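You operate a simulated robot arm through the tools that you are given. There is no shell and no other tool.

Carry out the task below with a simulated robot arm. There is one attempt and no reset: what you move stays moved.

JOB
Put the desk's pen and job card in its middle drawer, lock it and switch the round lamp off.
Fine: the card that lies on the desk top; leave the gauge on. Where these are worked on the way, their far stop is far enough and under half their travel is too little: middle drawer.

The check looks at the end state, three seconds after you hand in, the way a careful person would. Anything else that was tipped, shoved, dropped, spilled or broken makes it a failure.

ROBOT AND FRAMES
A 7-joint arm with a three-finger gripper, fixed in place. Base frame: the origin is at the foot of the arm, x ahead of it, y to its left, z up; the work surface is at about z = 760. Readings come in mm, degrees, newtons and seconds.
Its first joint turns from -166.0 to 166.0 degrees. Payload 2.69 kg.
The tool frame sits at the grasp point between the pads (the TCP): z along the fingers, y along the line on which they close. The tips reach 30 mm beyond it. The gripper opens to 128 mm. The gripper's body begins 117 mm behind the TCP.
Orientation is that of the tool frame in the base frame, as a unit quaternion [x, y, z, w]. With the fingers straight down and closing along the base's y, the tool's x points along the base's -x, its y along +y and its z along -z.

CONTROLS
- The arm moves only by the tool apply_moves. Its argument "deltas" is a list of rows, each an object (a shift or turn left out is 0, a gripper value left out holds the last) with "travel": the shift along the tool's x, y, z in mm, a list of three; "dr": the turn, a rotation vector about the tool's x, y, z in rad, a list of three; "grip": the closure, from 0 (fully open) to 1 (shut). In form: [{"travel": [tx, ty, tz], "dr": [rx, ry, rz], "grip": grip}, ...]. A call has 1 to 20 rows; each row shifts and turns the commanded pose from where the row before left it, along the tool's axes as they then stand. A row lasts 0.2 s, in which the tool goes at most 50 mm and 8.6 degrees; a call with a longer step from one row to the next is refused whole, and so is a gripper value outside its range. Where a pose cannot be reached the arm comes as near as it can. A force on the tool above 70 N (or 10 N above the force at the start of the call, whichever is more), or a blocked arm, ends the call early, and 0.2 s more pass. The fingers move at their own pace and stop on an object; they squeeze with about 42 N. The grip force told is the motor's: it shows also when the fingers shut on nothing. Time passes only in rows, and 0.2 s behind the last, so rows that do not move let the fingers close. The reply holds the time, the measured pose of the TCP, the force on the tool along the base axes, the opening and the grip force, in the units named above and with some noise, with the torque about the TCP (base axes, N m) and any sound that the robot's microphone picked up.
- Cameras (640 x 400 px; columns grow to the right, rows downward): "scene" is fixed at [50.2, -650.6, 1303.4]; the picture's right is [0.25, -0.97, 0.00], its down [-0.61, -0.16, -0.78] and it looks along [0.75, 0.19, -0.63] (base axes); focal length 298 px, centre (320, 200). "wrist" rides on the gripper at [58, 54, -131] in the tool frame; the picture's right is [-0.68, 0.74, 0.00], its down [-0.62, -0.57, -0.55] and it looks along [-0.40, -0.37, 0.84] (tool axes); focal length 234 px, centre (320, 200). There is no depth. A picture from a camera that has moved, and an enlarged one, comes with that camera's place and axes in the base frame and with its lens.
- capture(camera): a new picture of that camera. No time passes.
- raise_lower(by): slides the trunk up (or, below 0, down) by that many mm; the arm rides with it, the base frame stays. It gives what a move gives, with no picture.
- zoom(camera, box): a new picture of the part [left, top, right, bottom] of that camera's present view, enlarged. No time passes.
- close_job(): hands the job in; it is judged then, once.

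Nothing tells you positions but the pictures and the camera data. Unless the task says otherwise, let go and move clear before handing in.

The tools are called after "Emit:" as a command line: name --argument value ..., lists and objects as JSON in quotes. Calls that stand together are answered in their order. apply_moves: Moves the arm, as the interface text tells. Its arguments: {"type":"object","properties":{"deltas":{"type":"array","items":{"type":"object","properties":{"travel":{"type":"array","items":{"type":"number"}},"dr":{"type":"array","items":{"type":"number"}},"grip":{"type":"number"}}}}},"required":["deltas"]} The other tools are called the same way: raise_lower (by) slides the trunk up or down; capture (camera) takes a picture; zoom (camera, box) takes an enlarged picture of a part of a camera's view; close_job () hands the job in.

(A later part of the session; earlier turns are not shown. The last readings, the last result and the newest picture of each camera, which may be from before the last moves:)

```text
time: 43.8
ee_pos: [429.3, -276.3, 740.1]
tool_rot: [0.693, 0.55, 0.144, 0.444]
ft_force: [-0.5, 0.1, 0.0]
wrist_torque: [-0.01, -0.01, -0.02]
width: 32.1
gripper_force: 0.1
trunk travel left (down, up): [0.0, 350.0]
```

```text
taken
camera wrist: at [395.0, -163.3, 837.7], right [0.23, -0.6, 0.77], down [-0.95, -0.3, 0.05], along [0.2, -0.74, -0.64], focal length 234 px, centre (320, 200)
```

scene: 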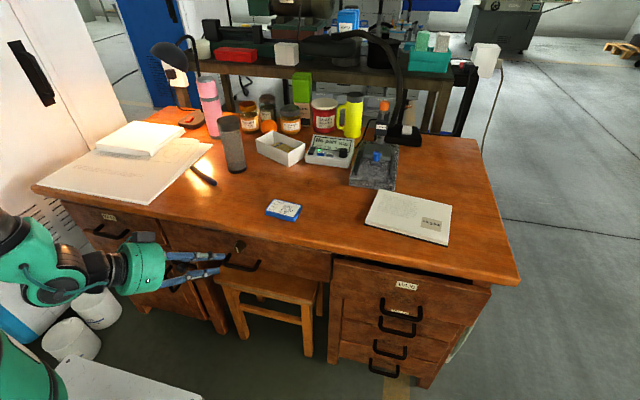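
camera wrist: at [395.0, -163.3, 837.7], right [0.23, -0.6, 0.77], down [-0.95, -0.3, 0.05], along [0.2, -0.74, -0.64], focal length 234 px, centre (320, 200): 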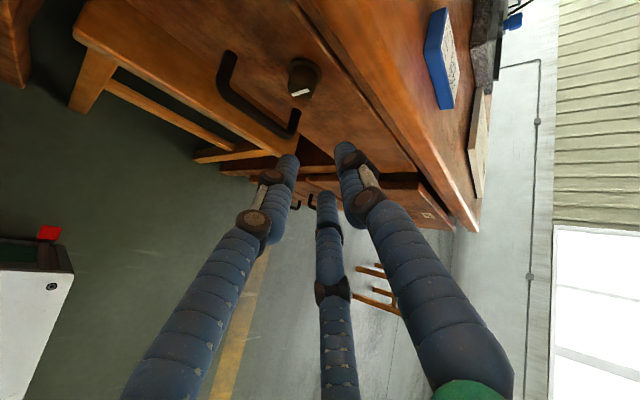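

Emit:
apply_moves --deltas '[{"travel": [20, -13.6, 14.3]}, {"travel": [20, -13.6, 14.3]}, {"travel": [20, -13.6, 14.3]}, {}, {"travel": [0, 0, 20]}, {"travel": [0, 0, 20]}, {}]'

Emit:
zoom --camera "wrist" --box '[200, 40, 440, 190]'

Emit:
zoom --camera "scene" --box '[160, 200, 320, 300]'

```text
time: 45.4
ee_pos: [480.3, -261.2, 643.7]
tool_rot: [0.692, 0.55, 0.143, 0.445]
ft_force: [0.4, -0.7, 0.3]
wrist_torque: [0.0, -0.01, -0.03]
width: 32.2
gripper_force: 0.1
trunk travel left (down, up): [0.0, 350.0]
```

```text
2.67 times, centred on (320, 115) of wrist
camera zoom: at [446.3, -148.5, 741.9], right [0.23, -0.6, 0.77], down [-0.95, -0.3, 0.05], along [0.2, -0.74, -0.64], focal length 624 px, centre (320, 427)
```

zoom: 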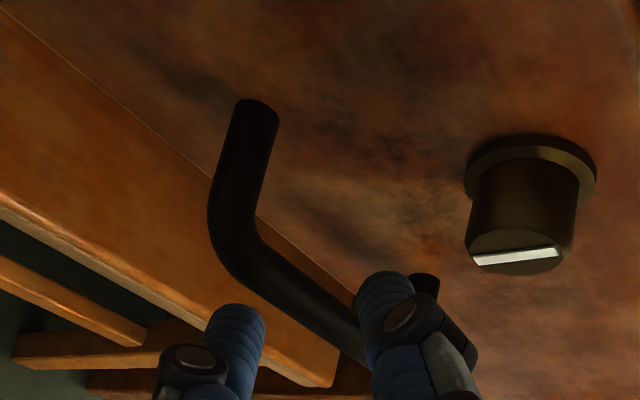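

```text
4.00 times, centred on (240, 250) of scene
camera zoom: at [50.2, -650.6, 1303.4], right [0.25, -0.97, 0.0], down [-0.61, -0.16, -0.78], along [0.75, 0.19, -0.63], focal length 1192 px, centre (640, 0)
```

zoom: 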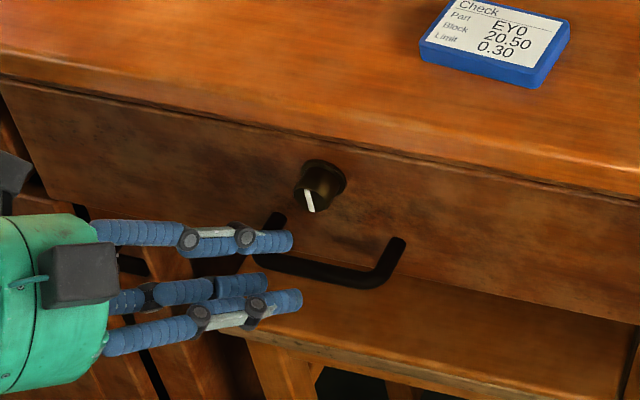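

Aligned with the bar. Advance and close.

Emit:
apply_moves --deltas '[{"travel": [0, 0, 17]}, {"travel": [0, 0, 17]}, {"travel": [0, 0, 15]}, {}]'

Emit:
apply_moves --deltas '[{"grip": 1.0}, {}, {}]'

Emit:
zoom --camera "scene" --box '[160, 200, 320, 300]'

```text
time: 46.4
ee_pos: [515.0, -282.8, 616.4]
tool_rot: [0.694, 0.55, 0.143, 0.443]
ft_force: [-9.3, -2.3, -7.4]
wrist_torque: [-0.22, 0.09, 0.14]
width: 33.1
gripper_force: 0.5
trunk travel left (down, up): [0.0, 350.0]
```

```text
time: 47.2
ee_pos: [512.2, -281.2, 612.9]
tool_rot: [0.694, 0.551, 0.142, 0.441]
ft_force: [-7.4, 16.5, -40.5]
wrist_torque: [-0.34, 0.2, 0.22]
width: 20.9
gripper_force: 45.3
trunk travel left (down, up): [0.0, 350.0]
```

```text
4.00 times, centred on (240, 250) of scene
camera zoom: at [50.2, -650.6, 1303.4], right [0.25, -0.97, 0.0], down [-0.61, -0.16, -0.78], along [0.75, 0.19, -0.63], focal length 1192 px, centre (640, 0)
```

zoom: 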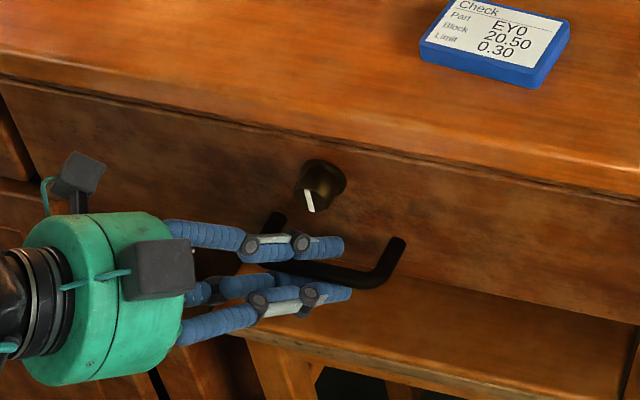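

Emit:
zoom --camera "wrist" --box '[200, 40, 440, 190]'

```text
2.67 times, centred on (320, 115) of wrist
camera zoom: at [479.5, -168.7, 712.1], right [0.23, -0.6, 0.76], down [-0.95, -0.3, 0.06], along [0.19, -0.74, -0.64], focal length 624 px, centre (320, 427)
```

zoom: 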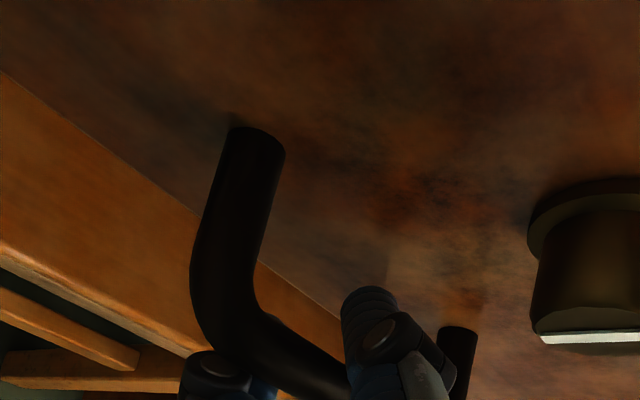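

Gripped around the bar. Try pulling gently along −x.

Emit:
apply_moves --deltas '[{"travel": [-3.5, -6.3, -6.9]}, {"travel": [-3.5, -6.3, -6.9]}, {"travel": [-3.5, -6.3, -6.9]}, {}]'

Emit:
zoom --camera "scene" --box '[160, 200, 320, 300]'

```text
time: 48.2
ee_pos: [483.8, -282.0, 613.4]
tool_rot: [0.693, 0.552, 0.142, 0.441]
ft_force: [-3.0, 32.2, -54.3]
wrist_torque: [-0.25, 0.22, 0.6]
width: 20.9
gripper_force: 45.1
trunk travel left (down, up): [0.0, 350.0]
```

```text
4.00 times, centred on (240, 250) of scene
camera zoom: at [50.2, -650.6, 1303.4], right [0.25, -0.97, 0.0], down [-0.61, -0.16, -0.78], along [0.75, 0.19, -0.63], focal length 1192 px, centre (640, 0)
```

zoom: 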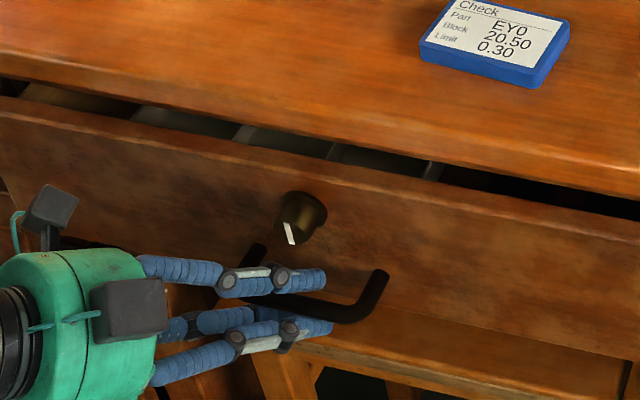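

The drawer is unlocked and slides. Continue pulling, relieving the side loads slightly.

Emit:
apply_moves --deltas '[{"travel": [-5.4, -13.5, -13.4]}, {"travel": [-5.4, -13.5, -13.4]}, {"travel": [-6.3, -13.5, -13.4]}, {"travel": [-6.3, -13.5, -13.4]}, {}]'

```text
time: 49.4
ee_pos: [406.1, -280.9, 613.4]
tool_rot: [0.692, 0.548, 0.143, 0.447]
ft_force: [-2.4, 10.9, -5.1]
wrist_torque: [-0.02, 0.04, 0.19]
width: 20.7
gripper_force: 44.8
trunk travel left (down, up): [0.0, 350.0]
```

Emit:
apply_moves --deltas '[{"travel": [-7.1, -12.7, -13.8]}, {"travel": [-7.1, -12.7, -13.8]}, {"travel": [-7.1, -12.7, -13.8]}, {"travel": [-7.1, -12.7, -13.8]}, {}]'

Emit:
capture --camera "scene"

```text
time: 50.4
ee_pos: [338.4, -281.7, 613.5]
tool_rot: [0.688, 0.553, 0.147, 0.446]
ft_force: [2.8, 11.9, 10.3]
wrist_torque: [0.86, -0.06, 0.58]
width: 21.1
gripper_force: 45.3
trunk travel left (down, up): [0.0, 350.0]
stopped in row 4: the force on the tool passed its limit at 94 N (the readings are from after the stop); the commanded pose is now the measured one
```

```text
taken
```

scene: 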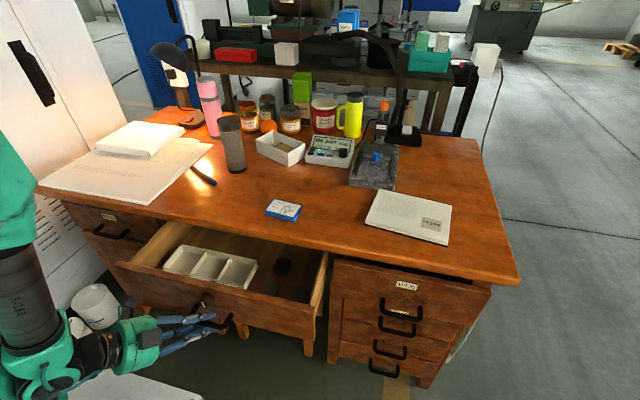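

The drawer reached its stop about 174 mm out. Look inside.

Emit:
zoom --camera "scene" --box '[110, 210, 350, 360]'

Emit:
capture --camera "wrist"

```text
2.67 times, centred on (230, 285) of scene
camera zoom: at [50.2, -650.6, 1303.4], right [0.25, -0.97, 0.0], down [-0.61, -0.16, -0.78], along [0.75, 0.19, -0.63], focal length 795 px, centre (560, -27)
```

zoom: 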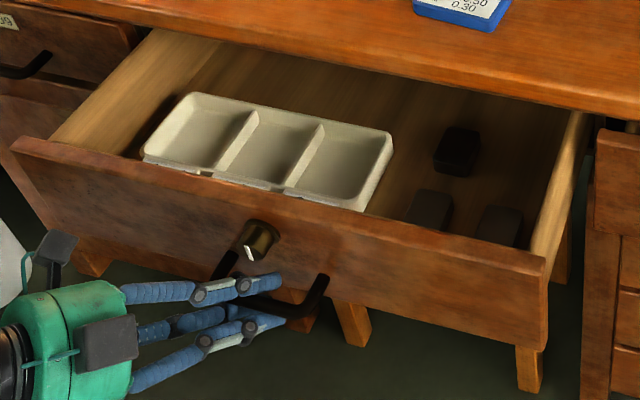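

```text
taken
camera wrist: at [302.8, -169.2, 711.1], right [0.23, -0.6, 0.77], down [-0.95, -0.31, 0.05], along [0.21, -0.74, -0.64], focal length 234 px, centre (320, 200)
```

wrist: 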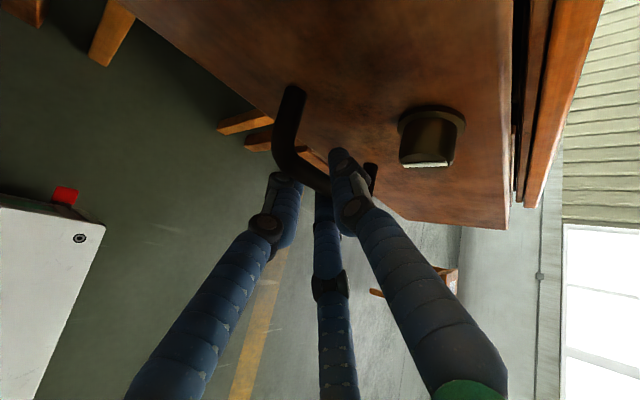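

The drawer holds a three-cell tray on the left and three dark blocks on the right. Release the handle, back out and look down into it.

Emit:
apply_moves --deltas '[{"grip": 0.75}, {}, {"travel": [0, 0, -20]}, {"travel": [0, 0, -25]}, {"travel": [0, 0, -30]}, {}]'

Emit:
capture --camera "scene"

```text
time: 51.2
ee_pos: [335.1, -288.0, 623.1]
tool_rot: [0.685, 0.554, 0.144, 0.45]
ft_force: [0.2, 0.4, 0.6]
wrist_torque: [0.01, 0.01, -0.01]
width: 31.8
gripper_force: 0.0
trunk travel left (down, up): [0.0, 350.0]
stopped in row 4: the force on the tool passed its limit at 125 N (the readings are from after the stop); the commanded pose is now the measured one
```

```text
taken
```

scene: 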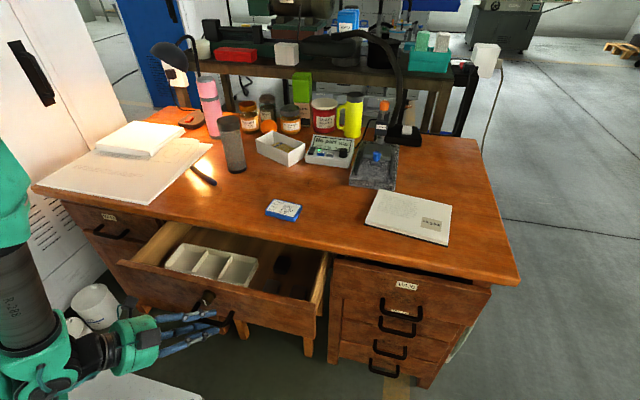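

Emit:
apply_moves --deltas '[{"travel": [0, 0, -4]}, {}]'

Emit:
zoom --camera "wrist" --box '[200, 40, 440, 190]'

Emit:
zoom --camera "scene" --box '[0, 140, 260, 400]'

```text
time: 51.8
ee_pos: [334.8, -289.1, 626.6]
tool_rot: [0.684, 0.554, 0.144, 0.453]
ft_force: [-3.0, -2.6, -9.0]
wrist_torque: [-0.12, 0.13, 0.02]
width: 35.2
gripper_force: 2.9
trunk travel left (down, up): [0.0, 350.0]
```

```text
2.67 times, centred on (320, 115) of wrist
camera zoom: at [298.6, -174.3, 722.8], right [0.23, -0.58, 0.78], down [-0.95, -0.31, 0.05], along [0.21, -0.75, -0.62], focal length 624 px, centre (320, 427)
```

zoom: 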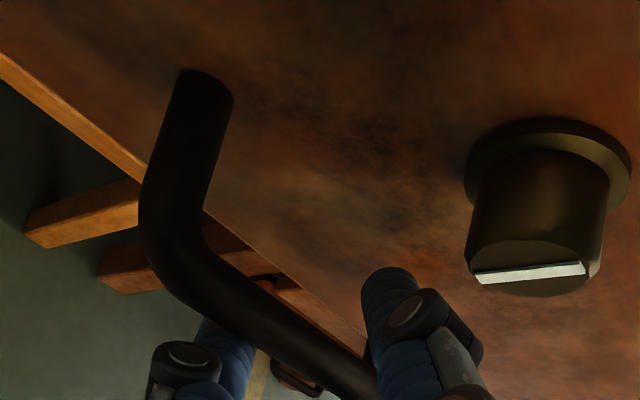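

```text
1.54 times, centred on (130, 270) of scene
camera zoom: at [50.2, -650.6, 1303.4], right [0.25, -0.97, 0.0], down [-0.61, -0.16, -0.78], along [0.75, 0.19, -0.63], focal length 458 px, centre (612, 92)
```

zoom: 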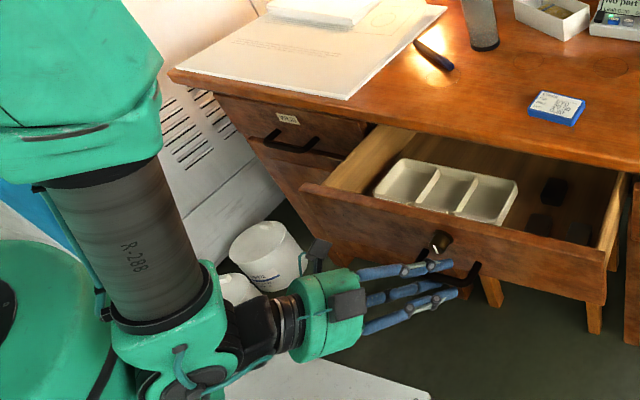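

Backing out is limited because the arm is folded near its own base. I'll carry the drawer back in a bit with the fingers still around the bar, then retreat where there's room.

Emit:
apply_moves --deltas '[{"travel": [7.1, 12.7, 13.8]}, {"travel": [7.1, 12.7, 13.8]}, {"travel": [7.1, 12.7, 13.8]}, {}]'

```text
time: 52.8
ee_pos: [393.3, -285.6, 626.3]
tool_rot: [0.685, 0.554, 0.144, 0.451]
ft_force: [-0.3, -0.6, 0.3]
wrist_torque: [-0.03, -0.02, -0.01]
width: 32.3
gripper_force: 0.1
trunk travel left (down, up): [0.0, 350.0]
```

Emit:
apply_moves --deltas '[{"travel": [0, 0, -15]}, {"travel": [0, 0, -15]}, {"travel": [0, 0, -15]}, {"travel": [0, 0, -15]}, {}]'

Emit:
capture --camera "scene"

```text
time: 54.0
ee_pos: [360.0, -266.7, 663.7]
tool_rot: [0.681, 0.551, 0.145, 0.46]
ft_force: [0.8, 0.3, -0.7]
wrist_torque: [0.03, 0.0, 0.0]
width: 32.3
gripper_force: 0.1
trunk travel left (down, up): [0.0, 350.0]
```

```text
taken
```

scene: 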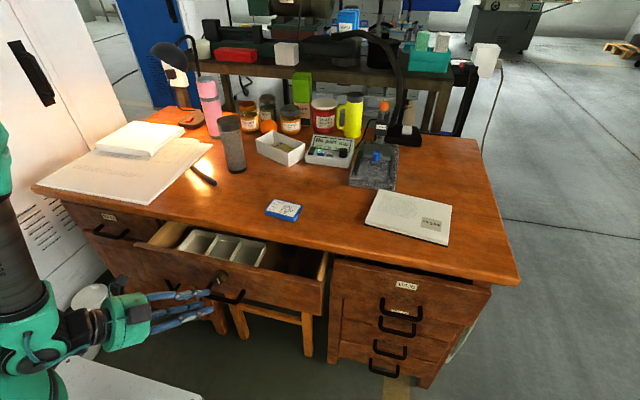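

Free of the handle. Rise now and look down into the drawer.

Emit:
apply_moves --deltas '[{"travel": [-12.4, 31.4, -21.4]}, {"travel": [-12.4, 31.4, -21.4]}, {"travel": [-12.4, 31.4, -21.4]}, {"travel": [-12.4, 31.4, -21.4]}, {"travel": [-12.4, 31.4, -21.4]}, {}]'

Emit:
capture --camera "wrist"

Emit:
capture --camera "scene"

```text
time: 55.4
ee_pos: [352.4, -259.8, 857.4]
tool_rot: [0.686, 0.553, 0.145, 0.449]
ft_force: [-0.2, 0.2, -0.5]
wrist_torque: [0.0, 0.01, 0.03]
width: 31.6
gripper_force: 0.0
trunk travel left (down, up): [0.0, 350.0]
```

```text
taken
camera wrist: at [316.7, -145.2, 952.6], right [0.23, -0.59, 0.78], down [-0.95, -0.31, 0.05], along [0.21, -0.75, -0.63], focal length 234 px, centre (320, 200)
```

wrist: 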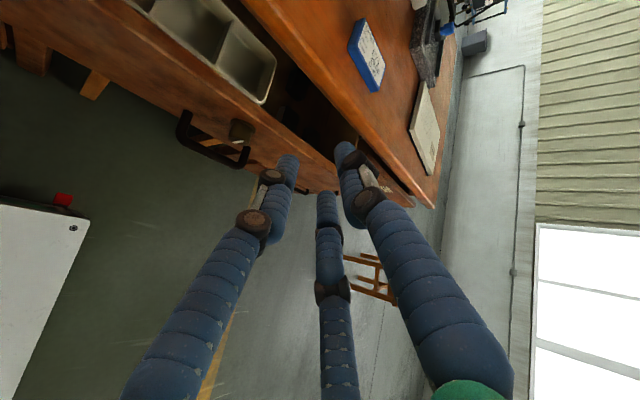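

```text
taken
```

scene: 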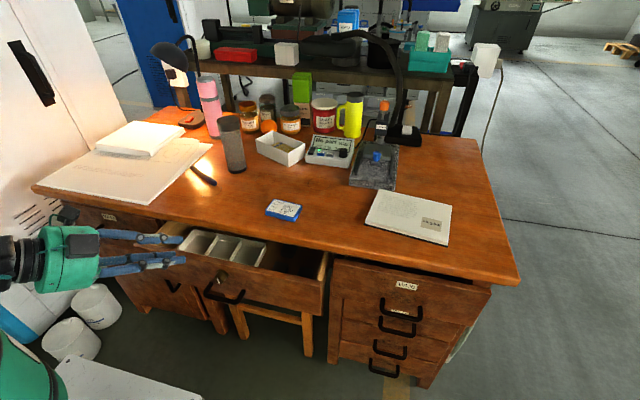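

Emit:
apply_moves --deltas '[{"dr": [0, 0, -0.1321]}, {"dr": [0, 0, -0.1321]}, {"dr": [0, 0, -0.1321]}, {"dr": [0, 0, -0.1321]}, {"dr": [0, 0, -0.1321]}, {"dr": [0, 0, -0.1321]}, {"dr": [0, 0, -0.1321]}, {"dr": [0, 0, -0.1321]}, {"dr": [0, 0, -0.1321]}, {"dr": [0, 0, -0.1321]}, {}]'

Emit:
apply_moves --deltas '[{"dr": [0, 0.1, 0]}, {"dr": [0, 0.1, 0]}, {}]'

Emit:
apply_moves --deltas '[{"dr": [0, 0.1, 0]}, {"dr": [0, 0.1, 0]}, {}]'

```text
time: 57.8
ee_pos: [352.8, -260.3, 859.0]
tool_rot: [0.201, 0.858, -0.164, 0.443]
ft_force: [0.1, 0.1, -0.4]
wrist_torque: [0.0, -0.01, -0.01]
width: 32.0
gripper_force: 0.1
trunk travel left (down, up): [0.0, 350.0]
```

```text
time: 58.6
ee_pos: [352.2, -261.6, 858.5]
tool_rot: [0.217, 0.898, -0.142, 0.356]
ft_force: [-0.5, 0.4, 0.0]
wrist_torque: [0.04, -0.04, -0.01]
width: 32.1
gripper_force: 0.1
trunk travel left (down, up): [0.0, 350.0]
```

```text
time: 59.4
ee_pos: [353.0, -260.5, 857.5]
tool_rot: [0.23, 0.929, -0.119, 0.264]
ft_force: [-0.3, 0.3, 0.1]
wrist_torque: [-0.01, 0.0, 0.0]
width: 32.2
gripper_force: 0.0
trunk travel left (down, up): [0.0, 350.0]
```

Emit:
apply_moves --deltas '[{"dr": [0, 0.1, 0]}, {"dr": [0, 0.1, 0]}, {}]'

Emit:
apply_moves --deltas '[{"dr": [0, 0.1, 0]}, {"dr": [0, 0.1, 0]}, {}]'

Emit:
apply_moves --deltas '[{"dr": [0, 0.1, 0]}, {"dr": [0, 0.08, 0]}, {}]'

Emit:
capture --camera "scene"

Emit:
capture --camera "wrist"

```text
time: 60.2
ee_pos: [351.4, -258.7, 859.9]
tool_rot: [0.24, 0.951, -0.095, 0.171]
ft_force: [-0.2, 0.8, 1.2]
wrist_torque: [-0.06, -0.12, 0.04]
width: 32.5
gripper_force: 0.1
trunk travel left (down, up): [0.0, 350.0]
```

```text
time: 61.0
ee_pos: [351.1, -272.5, 859.8]
tool_rot: [0.245, 0.953, -0.108, 0.143]
ft_force: [1.3, -0.5, 0.2]
wrist_torque: [-0.03, 0.02, 0.04]
width: 31.9
gripper_force: 0.0
out of reach, approached as far as the arm can: row 1, 2
trunk travel left (down, up): [0.0, 350.0]
```

```text
time: 61.8
ee_pos: [350.4, -275.6, 860.3]
tool_rot: [0.254, 0.959, -0.098, 0.08]
ft_force: [0.2, -0.3, -0.3]
wrist_torque: [0.01, 0.0, 0.02]
width: 31.9
gripper_force: 0.0
out of reach, approached as far as the arm can: row 1
trunk travel left (down, up): [0.0, 350.0]
```

```text
taken
```

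scene: 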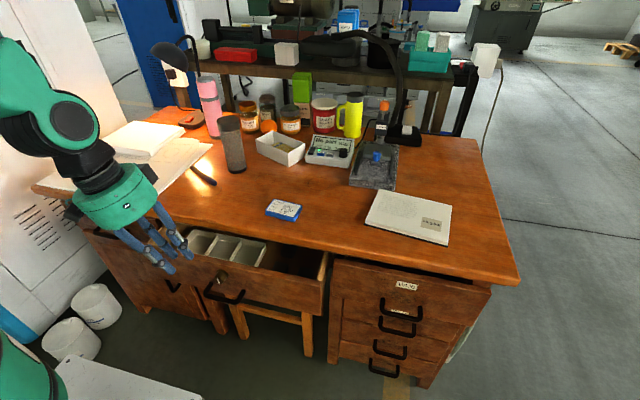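

```text
taken
camera wrist: at [315.1, -170.8, 967.2], right [0.95, 0.31, 0.03], down [0.19, -0.65, 0.74], along [0.25, -0.7, -0.67], focal length 234 px, centre (320, 200)
```

wrist: 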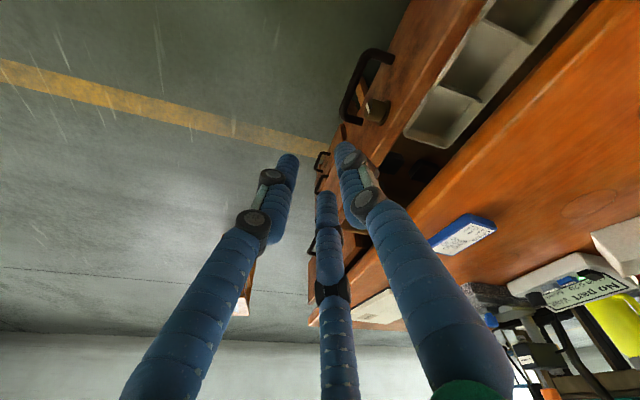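

Emit:
apply_moves --deltas '[{}, {}, {}]'

```text
time: 62.6
ee_pos: [350.0, -275.3, 859.3]
tool_rot: [0.254, 0.959, -0.098, 0.079]
ft_force: [0.4, 0.5, -0.1]
wrist_torque: [0.03, 0.03, 0.01]
width: 32.0
gripper_force: 0.0
trunk travel left (down, up): [0.0, 350.0]
```

Emit:
apply_moves --deltas '[{"dr": [-0.075, 0.1, 0]}, {"dr": [-0.075, 0.1, 0]}, {}, {"dr": [0, 0, -0.126]}, {"dr": [0, 0, -0.126]}, {"dr": [0, 0, -0.126]}, {"dr": [0, 0, -0.126]}, {}]'

```text
time: 64.4
ee_pos: [344.9, -238.1, 799.5]
tool_rot: [0.008, 0.997, -0.07, 0.027]
ft_force: [-0.6, 0.3, 0.5]
wrist_torque: [0.0, -0.02, 0.02]
width: 32.0
gripper_force: 0.0
out of reach, approached as far as the arm can: row 1, 2, 4, 5, 6, 7
trunk travel left (down, up): [0.0, 350.0]
```

Emit:
apply_moves --deltas '[{"travel": [-33, -13, -15]}, {"travel": [-33, -13, -15]}, {"travel": [-33, -13, -15]}, {}]'

Emit:
capture --camera "scene"

Emit:
capture --camera "wrist"

```text
time: 65.4
ee_pos: [458.7, -253.4, 808.8]
tool_rot: [0.005, 0.99, -0.09, 0.106]
ft_force: [-0.9, 0.0, -0.6]
wrist_torque: [-0.01, -0.02, 0.03]
width: 31.9
gripper_force: 0.0
out of reach, approached as far as the arm can: row 1, 2, 3
trunk travel left (down, up): [0.0, 350.0]
```

```text
taken
```

scene: 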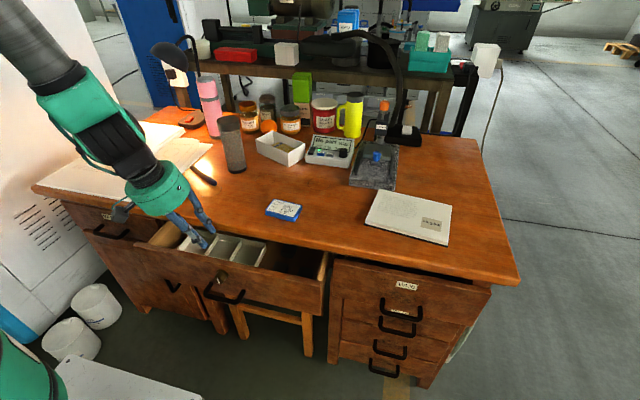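

```text
taken
camera wrist: at [377.3, -176.6, 912.5], right [0.68, 0.73, 0.01], down [0.47, -0.45, 0.76], along [0.56, -0.51, -0.65], focal length 234 px, centre (320, 200)
```

wrist: 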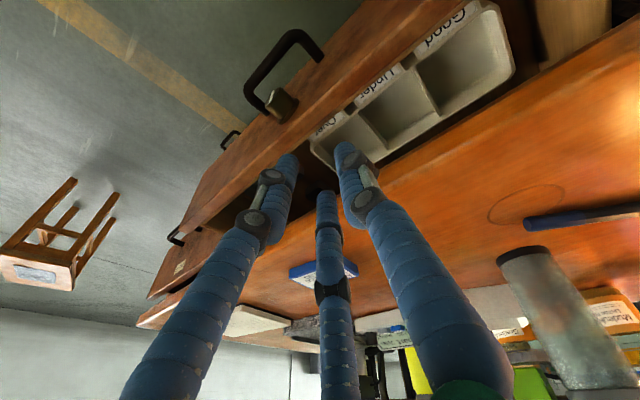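

Emit:
apply_moves --deltas '[{"travel": [-37, 0, -12]}, {"travel": [-37, 0, -12]}, {"travel": [-37, 0, -12]}, {}, {}]'

```text
time: 66.6
ee_pos: [535.0, -190.9, 821.2]
tool_rot: [0.025, 0.995, -0.094, 0.034]
ft_force: [0.6, 0.4, -0.4]
wrist_torque: [-0.07, 0.07, 0.01]
width: 31.9
gripper_force: 0.1
out of reach, approached as far as the arm can: row 1, 2
trunk travel left (down, up): [0.0, 350.0]
```

Emit:
apply_moves --deltas '[{}, {}]'

Emit:
capture --camera "scene"

```text
time: 67.2
ee_pos: [534.4, -193.9, 820.4]
tool_rot: [0.025, 0.995, -0.094, 0.034]
ft_force: [0.3, 0.2, 0.0]
wrist_torque: [0.0, 0.0, 0.0]
width: 32.3
gripper_force: 0.1
trunk travel left (down, up): [0.0, 350.0]
```

```text
taken
```

scene: 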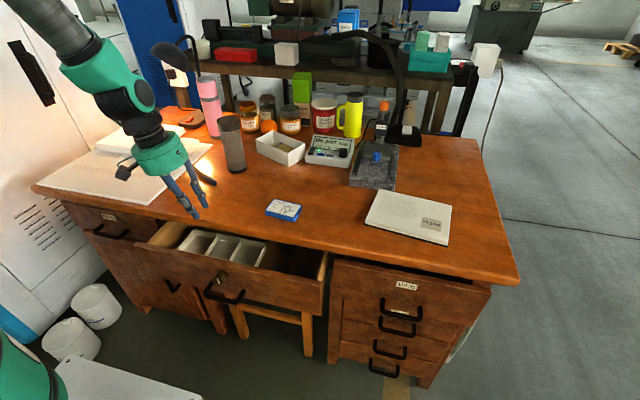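

Emit:
apply_moves --deltas '[{"travel": [0, -8, -40]}, {"travel": [0, -8, -40]}, {"travel": [0, -8, -40]}, {}]'

Emit:
apply_moves --deltas '[{"dr": [-0.1, 0.03, 0]}, {"dr": [-0.1, 0.03, 0]}, {}]'

```text
time: 68.2
ee_pos: [502.9, -188.1, 880.4]
tool_rot: [0.025, 0.995, -0.094, 0.035]
ft_force: [0.1, -0.4, -0.5]
wrist_torque: [0.01, 0.0, 0.0]
width: 32.1
gripper_force: 0.0
out of reach, approached as far as the arm can: row 2, 3
trunk travel left (down, up): [0.0, 350.0]
```

```text
time: 69.0
ee_pos: [504.2, -186.7, 879.6]
tool_rot: [0.025, 0.995, -0.094, 0.035]
ft_force: [0.3, -0.2, 0.0]
wrist_torque: [0.04, 0.01, 0.02]
width: 32.1
gripper_force: 0.0
out of reach, approached as far as the arm can: row 1, 2
trunk travel left (down, up): [0.0, 350.0]
```

A wrist joint is at its limit in this roll direction; positive roll was free before. Rolling that way.

Emit:
apply_moves --deltas '[{"dr": [0, 0, 0.13]}, {"dr": [0, 0, 0.13]}, {"dr": [0, 0, 0.13]}, {"dr": [0, 0, 0.13]}, {"dr": [0, 0, 0.13]}, {"dr": [0, 0, 0.13]}, {}]'

Emit:
apply_moves --deltas '[{"travel": [0, 0, -20]}, {"travel": [0, 0, -20]}, {"travel": [0, 0, -20]}, {}]'

```text
time: 70.6
ee_pos: [505.3, -186.3, 878.4]
tool_rot: [0.402, 0.91, -0.074, 0.07]
ft_force: [-0.3, -0.4, -0.9]
wrist_torque: [-0.01, 0.01, 0.04]
width: 31.9
gripper_force: 0.0
trunk travel left (down, up): [0.0, 350.0]
```

```text
time: 71.6
ee_pos: [499.9, -174.7, 938.3]
tool_rot: [0.402, 0.91, -0.075, 0.069]
ft_force: [-0.5, -0.4, -0.4]
wrist_torque: [0.03, -0.02, 0.03]
width: 32.0
gripper_force: 0.0
trunk travel left (down, up): [0.0, 350.0]
```

Freed. Level the tool and roll so that it closes along x for the card.

Emit:
apply_moves --deltas '[{"dr": [-0.04, 0.093, 0]}, {"dr": [-0.04, 0.093, 0]}, {"dr": [0, 0, 0.14]}, {"dr": [0, 0, 0.14]}, {"dr": [0, 0, 0.14]}, {"dr": [0, 0, 0.14]}, {"dr": [0, 0, 0.14]}, {"dr": [0, 0, 0.14]}, {}]'

Emit:
capture --camera "wrist"

Emit:
capture --camera "scene"

```text
time: 73.6
ee_pos: [500.9, -174.0, 938.0]
tool_rot: [0.738, 0.667, -0.04, 0.093]
ft_force: [0.1, 0.1, -0.5]
wrist_torque: [0.03, -0.01, 0.01]
width: 32.0
gripper_force: 0.0
out of reach, approached as far as the arm can: row 1, 2
trunk travel left (down, up): [0.0, 350.0]
```

```text
taken
camera wrist: at [553.1, -96.5, 1059.4], right [0.66, -0.73, 0.19], down [-0.66, -0.44, 0.6], along [-0.36, -0.52, -0.78], focal length 234 px, centre (320, 200)
```

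wrist: 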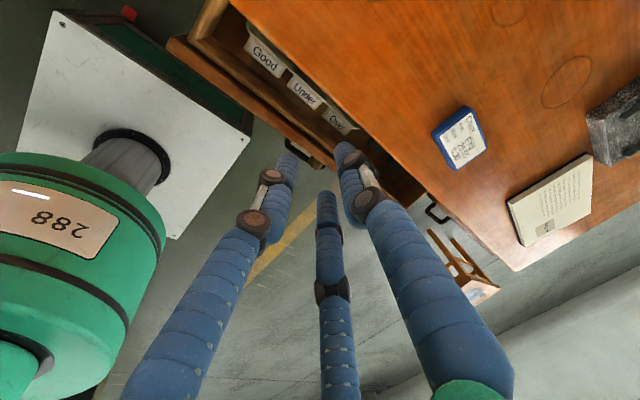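

```text
taken
```

scene: 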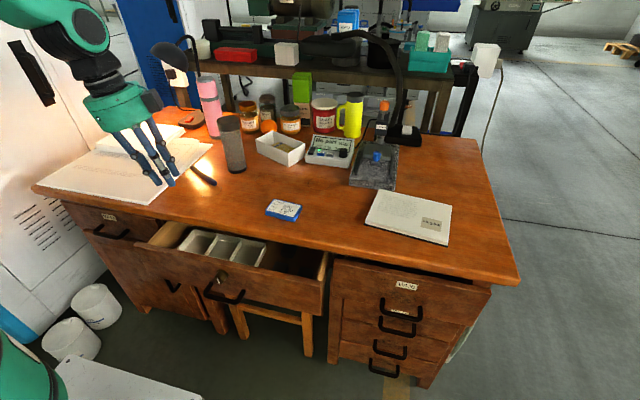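

Emit:
apply_moves --deltas '[{"travel": [-35, 24, 8.6]}, {"travel": [-35, 24, 8.6]}, {"travel": [-35, 24, 8.6]}, {"travel": [-35, 24, 8.6]}, {"travel": [-35, 24, 8.6]}, {"travel": [-35, 24, 8.6]}, {}]'

Emit:
apply_moves --deltas '[{"dr": [0.0, 0.05, 0]}, {}]'

```text
time: 75.2
ee_pos: [593.3, -378.3, 874.0]
tool_rot: [0.738, 0.667, -0.042, 0.093]
ft_force: [1.1, -0.7, -0.7]
wrist_torque: [0.05, 0.08, 0.0]
width: 32.1
gripper_force: 0.0
out of reach, approached as far as the arm can: row 3, 4, 5, 6
trunk travel left (down, up): [0.0, 350.0]
```

```text
time: 75.8
ee_pos: [591.4, -377.6, 876.5]
tool_rot: [0.738, 0.667, -0.043, 0.095]
ft_force: [-1.3, 0.0, 0.0]
wrist_torque: [-0.04, -0.03, 0.0]
width: 32.1
gripper_force: 0.0
out of reach, approached as far as the arm can: row 1
trunk travel left (down, up): [0.0, 350.0]
```

In this arm branch, vertical tool is easier lower relative to the shoulder, so raise the trunk and compensate downward.

Emit:
raise_lower --by 150

Emit:
apply_moves --deltas '[{"travel": [0, 0, 40]}, {"travel": [0, 0, 40]}, {"travel": [0, 0, 40]}, {"dr": [-0.03, 0.0, 0]}, {"dr": [0.03, 0.0, 0]}, {}]'

```text
time: 77.5
ee_pos: [590.3, -377.0, 1024.5]
tool_rot: [0.737, 0.668, -0.042, 0.096]
ft_force: [-0.4, -1.0, -0.6]
wrist_torque: [-0.03, 0.04, -0.02]
width: 31.9
gripper_force: 0.1
trunk travel left (down, up): [-150.0, 200.0]
```

```text
time: 78.9
ee_pos: [600.1, -401.7, 908.8]
tool_rot: [0.737, 0.668, -0.043, 0.096]
ft_force: [0.0, 0.6, -0.4]
wrist_torque: [-0.04, 0.0, 0.0]
width: 31.8
gripper_force: 0.2
trunk travel left (down, up): [-150.0, 200.0]
```

Emit:
apply_moves --deltas '[{"dr": [0.042, 0.091, 0]}, {"dr": [0.042, 0.091, 0]}, {}]'

Emit:
capture --camera "wrist"

Emit:
capture --camera "scene"

```text
time: 79.7
ee_pos: [599.2, -398.1, 906.9]
tool_rot: [0.739, 0.668, -0.036, 0.076]
ft_force: [-0.4, -0.1, -1.2]
wrist_torque: [0.0, 0.03, 0.01]
width: 32.2
gripper_force: 0.0
out of reach, approached as far as the arm can: row 1, 2
trunk travel left (down, up): [-150.0, 200.0]
```

```text
taken
camera wrist: at [653.2, -325.2, 1029.9], right [0.66, -0.73, 0.15], down [-0.65, -0.46, 0.6], along [-0.37, -0.5, -0.79], focal length 234 px, centre (320, 200)
```

wrist: 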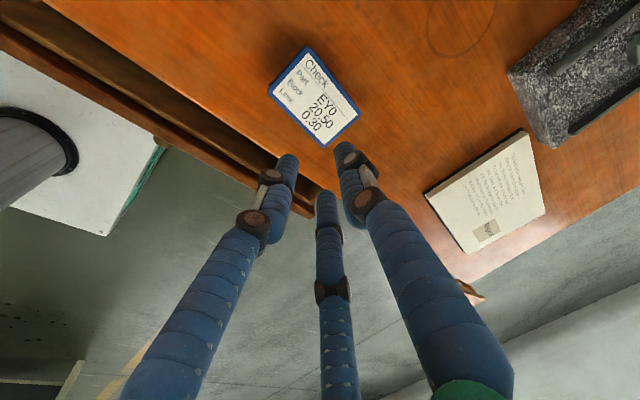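

```text
taken
```

scene: 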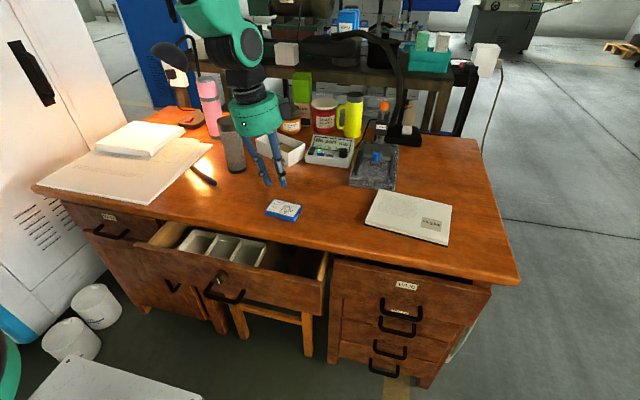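

Emit:
raise_lower --by 120

Emit:
apply_moves --deltas '[{"travel": [0, 0, 40]}, {"travel": [0, 0, 40]}, {"travel": [0, 0, 40]}, {"travel": [0, 0, 20]}, {"dr": [0.035, 0.078, 0]}, {"dr": [0.035, 0.078, 0]}, {}]'

```text
time: 81.2
ee_pos: [599.3, -398.8, 1027.2]
tool_rot: [0.739, 0.668, -0.037, 0.077]
ft_force: [0.0, -0.2, -0.2]
wrist_torque: [-0.04, -0.03, 0.0]
width: 32.2
gripper_force: 0.0
trunk travel left (down, up): [-270.0, 80.0]
```

```text
time: 82.8
ee_pos: [607.0, -422.1, 889.5]
tool_rot: [0.739, 0.67, -0.027, 0.058]
ft_force: [0.3, 0.1, 0.5]
wrist_torque: [0.03, -0.01, 0.0]
width: 31.9
gripper_force: 0.0
out of reach, approached as far as the arm can: row 6
trunk travel left (down, up): [-270.0, 80.0]
```

Emit:
zoom --camera "wrist" --box '[220, 20, 460, 170]'

```text
2.67 times, centred on (340, 95) of wrist
camera zoom: at [662.4, -352.8, 1014.2], right [0.66, -0.74, 0.12], down [-0.65, -0.49, 0.59], along [-0.38, -0.47, -0.8], focal length 624 px, centre (267, 480)
```

zoom: 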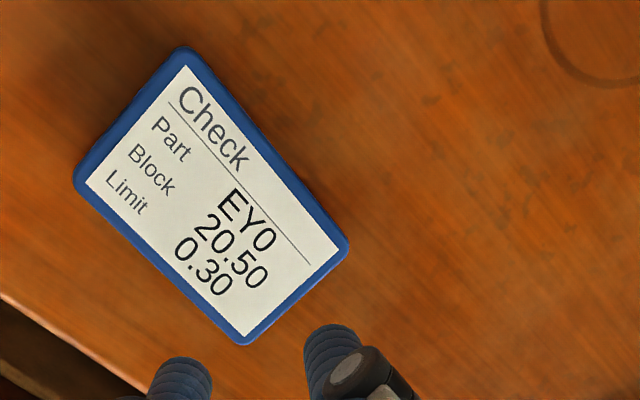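

Card centre ≈ (627, −398), 55 × 85 mm, and the tool's closing direction matches its short side. Open and descend onto it.

Emit:
apply_moves --deltas '[{"travel": [20, 6, 0], "grip": 0.33}, {"travel": [20.5, 6, 0]}, {"travel": [0, 0, 30]}, {"travel": [0, 0, 30]}, {"travel": [0, 0, 15]}, {}]'

Emit:
capture --camera "wrist"

Emit:
zoom --camera "scene" --box '[200, 120, 360, 220]'

```text
time: 84.2
ee_pos: [625.0, -393.5, 810.7]
tool_rot: [0.74, 0.669, -0.027, 0.057]
ft_force: [-0.1, 0.3, 0.2]
wrist_torque: [-0.03, -0.01, -0.02]
width: 85.7
gripper_force: 0.1
trunk travel left (down, up): [-270.0, 80.0]
```

```text
taken
camera wrist: at [680.7, -323.7, 936.1], right [0.66, -0.74, 0.12], down [-0.65, -0.49, 0.59], along [-0.38, -0.47, -0.8], focal length 234 px, centre (320, 200)
```

wrist: 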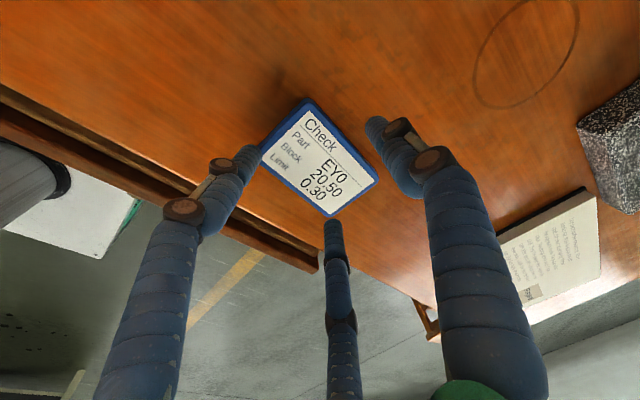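

```text
4.00 times, centred on (280, 170) of scene
camera zoom: at [50.2, -650.6, 1303.4], right [0.25, -0.97, 0.0], down [-0.61, -0.16, -0.78], along [0.75, 0.19, -0.63], focal length 1192 px, centre (480, 320)
```

zoom: 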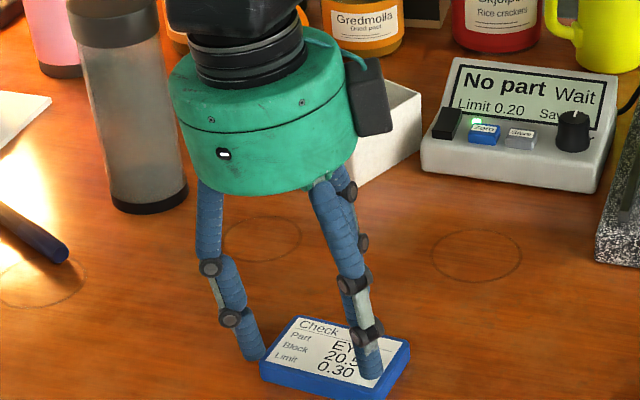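

Emit:
apply_moves --deltas '[{"travel": [0, 0, 8]}, {"travel": [0, 0, 7]}, {}]'

```text
time: 85.0
ee_pos: [625.2, -396.4, 796.9]
tool_rot: [0.74, 0.669, -0.028, 0.058]
ft_force: [-1.9, 1.6, 5.9]
wrist_torque: [-0.11, 0.2, -0.13]
width: 92.3
gripper_force: 1.7
trunk travel left (down, up): [-270.0, 80.0]
```

Emit:
zoom --camera "wrist" --box '[220, 80, 460, 250]'

Emit:
zoom --camera "scene" --box '[230, 170, 330, 230]'

```text
2.35 times, centred on (340, 165) of wrist
camera zoom: at [680.6, -325.8, 921.7], right [0.66, -0.74, 0.12], down [-0.65, -0.49, 0.59], along [-0.38, -0.47, -0.8], focal length 551 px, centre (273, 282)
```

zoom: 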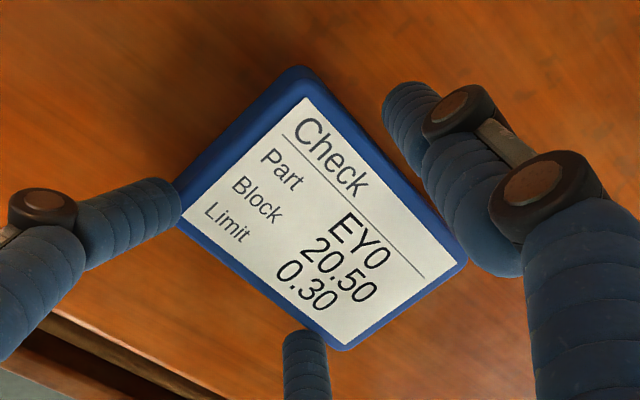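

```text
6.40 times, centred on (280, 200) of scene
camera zoom: at [50.2, -650.6, 1303.4], right [0.25, -0.97, 0.0], down [-0.61, -0.16, -0.78], along [0.75, 0.19, -0.63], focal length 1907 px, centre (576, 200)
```

zoom: 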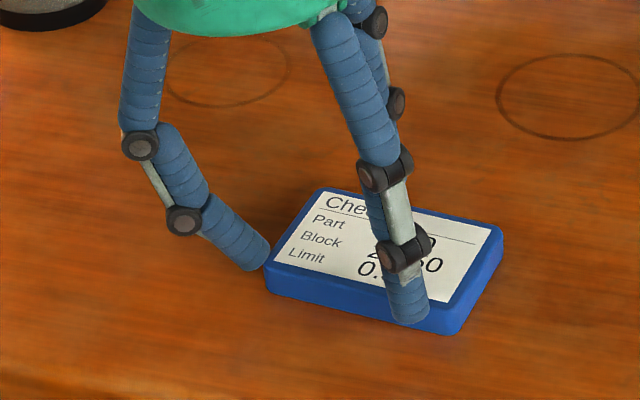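

The contact shows all three visible fingers are physical, so I should place the hand for a three-point grasp (thumb on the back edge, two fingers on the front edge). Rising and re-measuring the card.

Emit:
apply_moves --deltas '[{"travel": [0, 0, -15]}, {"travel": [0, 0, -15], "grip": 0.19}, {"travel": [0, -8, 0]}, {}]'

Emit:
zoom --camera "wrist" --box '[200, 60, 460, 250]'

```text
time: 86.0
ee_pos: [615.3, -391.2, 825.7]
tool_rot: [0.74, 0.67, -0.027, 0.058]
ft_force: [-0.2, -0.4, 0.3]
wrist_torque: [-0.04, 0.01, 0.0]
width: 103.8
gripper_force: 0.0
trunk travel left (down, up): [-270.0, 80.0]
```

```text
2.11 times, centred on (330, 155) of wrist
camera zoom: at [671.9, -320.8, 950.6], right [0.66, -0.74, 0.12], down [-0.65, -0.49, 0.59], along [-0.38, -0.47, -0.8], focal length 493 px, centre (299, 295)
```

zoom: 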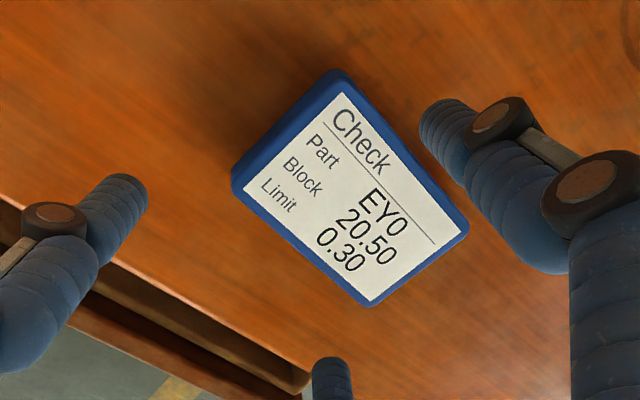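

Emit:
zoom --camera "scene" --box '[230, 170, 330, 230]'

```text
6.40 times, centred on (280, 200) of scene
camera zoom: at [50.2, -650.6, 1303.4], right [0.25, -0.97, 0.0], down [-0.61, -0.16, -0.78], along [0.75, 0.19, -0.63], focal length 1907 px, centre (576, 200)
```

zoom: 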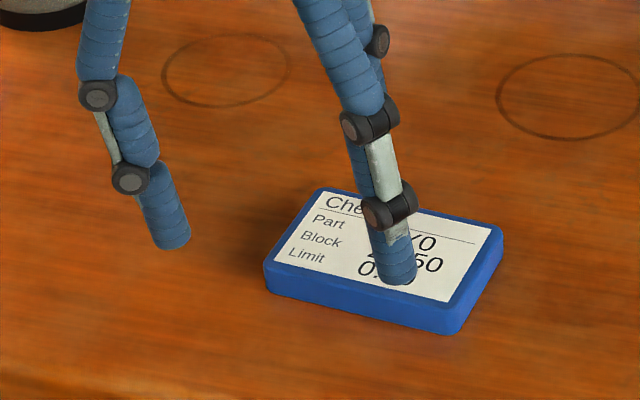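

The press nudged the card slightly; it is now centred at about (636, −412). Re-centre for a three-point grasp and descend.

Emit:
apply_moves --deltas '[{"travel": [-11.3, 6.4, 0]}, {"travel": [0, 0, 12]}, {"travel": [0, 0, 10]}, {}]'

Emit:
capture --camera "wrist"

Emit:
zoom --camera "scene" --box '[230, 170, 330, 230]'

```text
time: 87.0
ee_pos: [622.3, -405.7, 805.3]
tool_rot: [0.74, 0.669, -0.028, 0.058]
ft_force: [0.0, 0.2, -0.7]
wrist_torque: [0.0, 0.02, 0.0]
width: 103.9
gripper_force: 0.1
trunk travel left (down, up): [-270.0, 80.0]
```

```text
taken
camera wrist: at [678.2, -334.3, 930.4], right [0.66, -0.74, 0.12], down [-0.65, -0.49, 0.59], along [-0.38, -0.47, -0.8], focal length 234 px, centre (320, 200)
```

wrist: 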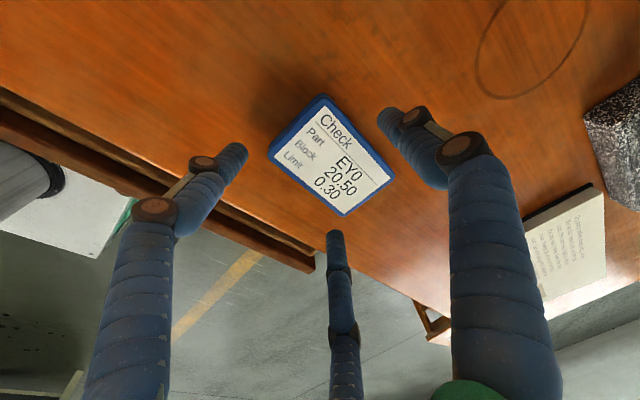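

```text
6.40 times, centred on (280, 200) of scene
camera zoom: at [50.2, -650.6, 1303.4], right [0.25, -0.97, 0.0], down [-0.61, -0.16, -0.78], along [0.75, 0.19, -0.63], focal length 1907 px, centre (576, 200)
```

zoom: 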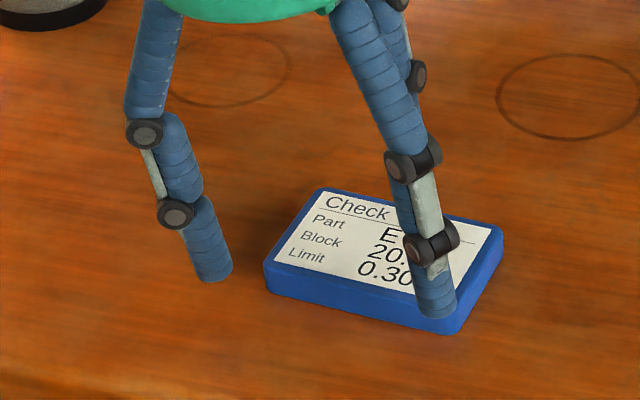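

Emit:
apply_moves --deltas '[{"travel": [0, 0, 6]}, {"travel": [0, 0, 5]}, {}]'

```text
time: 87.8
ee_pos: [623.0, -407.2, 794.4]
tool_rot: [0.74, 0.67, -0.027, 0.059]
ft_force: [0.6, 0.7, -0.4]
wrist_torque: [0.0, -0.01, 0.0]
width: 103.6
gripper_force: 0.0
trunk travel left (down, up): [-270.0, 80.0]
```

No contact. Close on the card.

Emit:
apply_moves --deltas '[{"grip": 0.35}, {"grip": 0.45}, {"grip": 0.6}, {"grip": 0.6}, {}]'

Emit:
capture --camera "wrist"

Emit:
zoom --camera "scene" --box '[230, 170, 330, 230]'

```text
time: 89.0
ee_pos: [622.8, -406.4, 794.4]
tool_rot: [0.74, 0.669, -0.028, 0.057]
ft_force: [0.7, -0.3, 5.3]
wrist_torque: [0.01, 0.09, 0.06]
width: 82.7
gripper_force: 42.8
trunk travel left (down, up): [-270.0, 80.0]
```

```text
taken
camera wrist: at [679.2, -336.3, 919.6], right [0.66, -0.74, 0.12], down [-0.65, -0.49, 0.59], along [-0.38, -0.47, -0.8], focal length 234 px, centre (320, 200)
```

wrist: 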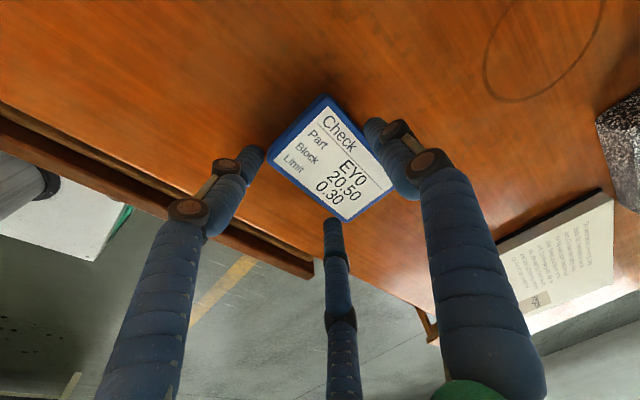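

```text
6.40 times, centred on (280, 200) of scene
camera zoom: at [50.2, -650.6, 1303.4], right [0.25, -0.97, 0.0], down [-0.61, -0.16, -0.78], along [0.75, 0.19, -0.63], focal length 1907 px, centre (576, 200)
```

zoom: 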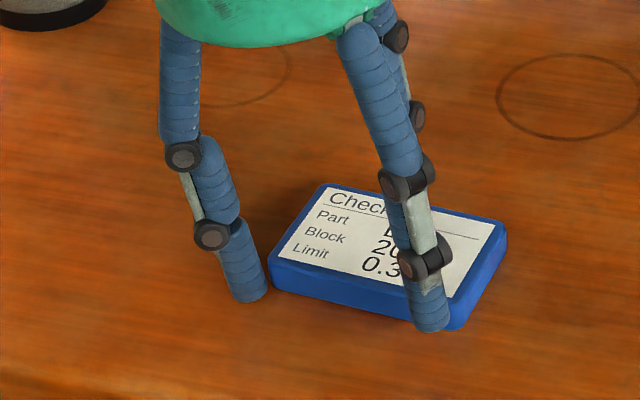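

Gripped at three points. Lift and check.

Emit:
apply_moves --deltas '[{"travel": [0, 0, -15]}, {"travel": [0, 0, -25]}, {"travel": [0, 0, -30]}, {}]'

Emit:
capture --camera "wrist"

Emit:
capture --camera "scene"

```text
time: 90.0
ee_pos: [621.6, -396.9, 863.8]
tool_rot: [0.741, 0.669, -0.028, 0.057]
ft_force: [0.0, 0.5, 0.2]
wrist_torque: [0.0, -0.03, -0.01]
width: 82.6
gripper_force: 42.1
trunk travel left (down, up): [-270.0, 80.0]
```

```text
taken
camera wrist: at [676.4, -327.7, 988.4], right [0.66, -0.74, 0.12], down [-0.65, -0.49, 0.59], along [-0.38, -0.47, -0.8], focal length 234 px, centre (320, 200)
```

wrist: 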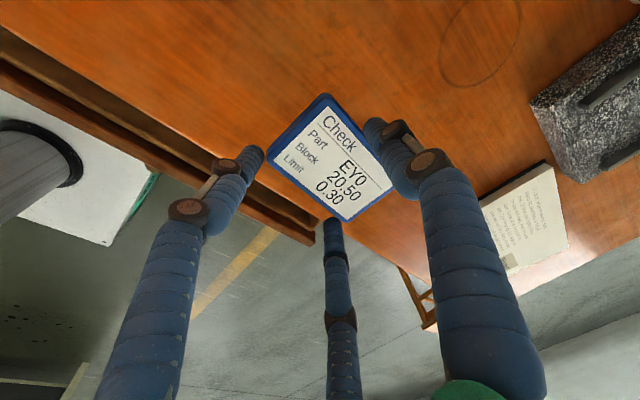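

```text
taken
```

scene: 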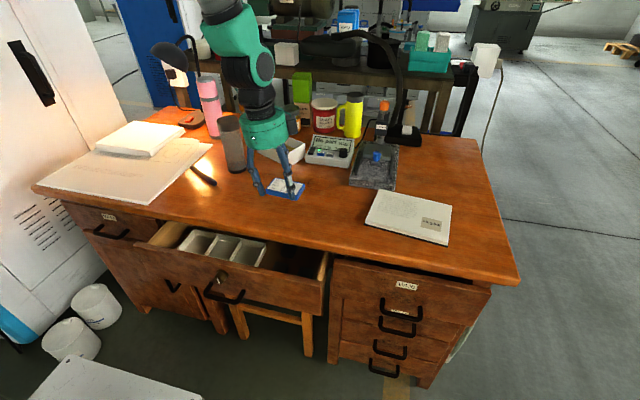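

The card is held, but the drawer is open only about 115 mm now — not enough. I'll set the card back down and open the drawer fully first.

Emit:
apply_moves --deltas '[{"travel": [0, 0, 30]}, {"travel": [0, 0, 25]}, {"travel": [0, 0, 12]}, {"travel": [0, 0, 3]}, {}]'

Emit:
apply_moves --deltas '[{"grip": 0.25}, {}, {"grip": 0.19}, {"travel": [0, 0, -20]}, {"travel": [0, 0, -40]}, {"travel": [0, 0, -40], "grip": 0.8}, {}]'

Emit:
capture --camera "scene"

Emit:
capture --camera "wrist"

```text
time: 91.2
ee_pos: [622.5, -404.9, 794.3]
tool_rot: [0.741, 0.669, -0.028, 0.058]
ft_force: [0.3, 0.7, 2.6]
wrist_torque: [0.02, 0.03, -0.02]
width: 82.9
gripper_force: 42.0
trunk travel left (down, up): [-270.0, 80.0]
```

```text
time: 92.8
ee_pos: [619.8, -393.1, 894.6]
tool_rot: [0.74, 0.67, -0.027, 0.058]
ft_force: [0.2, 0.3, -0.9]
wrist_torque: [-0.04, -0.01, -0.01]
width: 25.7
gripper_force: 0.0
trunk travel left (down, up): [-270.0, 80.0]
```

```text
taken
```

scene: 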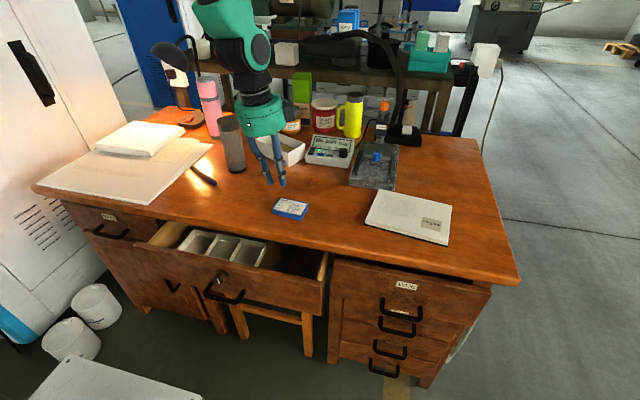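

```text
taken
camera wrist: at [675.2, -323.2, 1018.8], right [0.66, -0.74, 0.12], down [-0.65, -0.49, 0.59], along [-0.38, -0.47, -0.8], focal length 234 px, centre (320, 200)
```

wrist: 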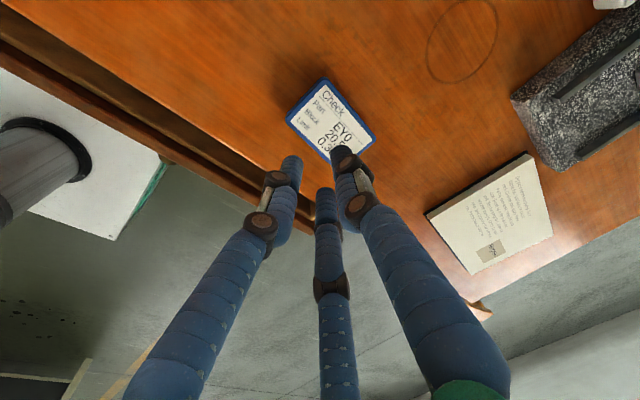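

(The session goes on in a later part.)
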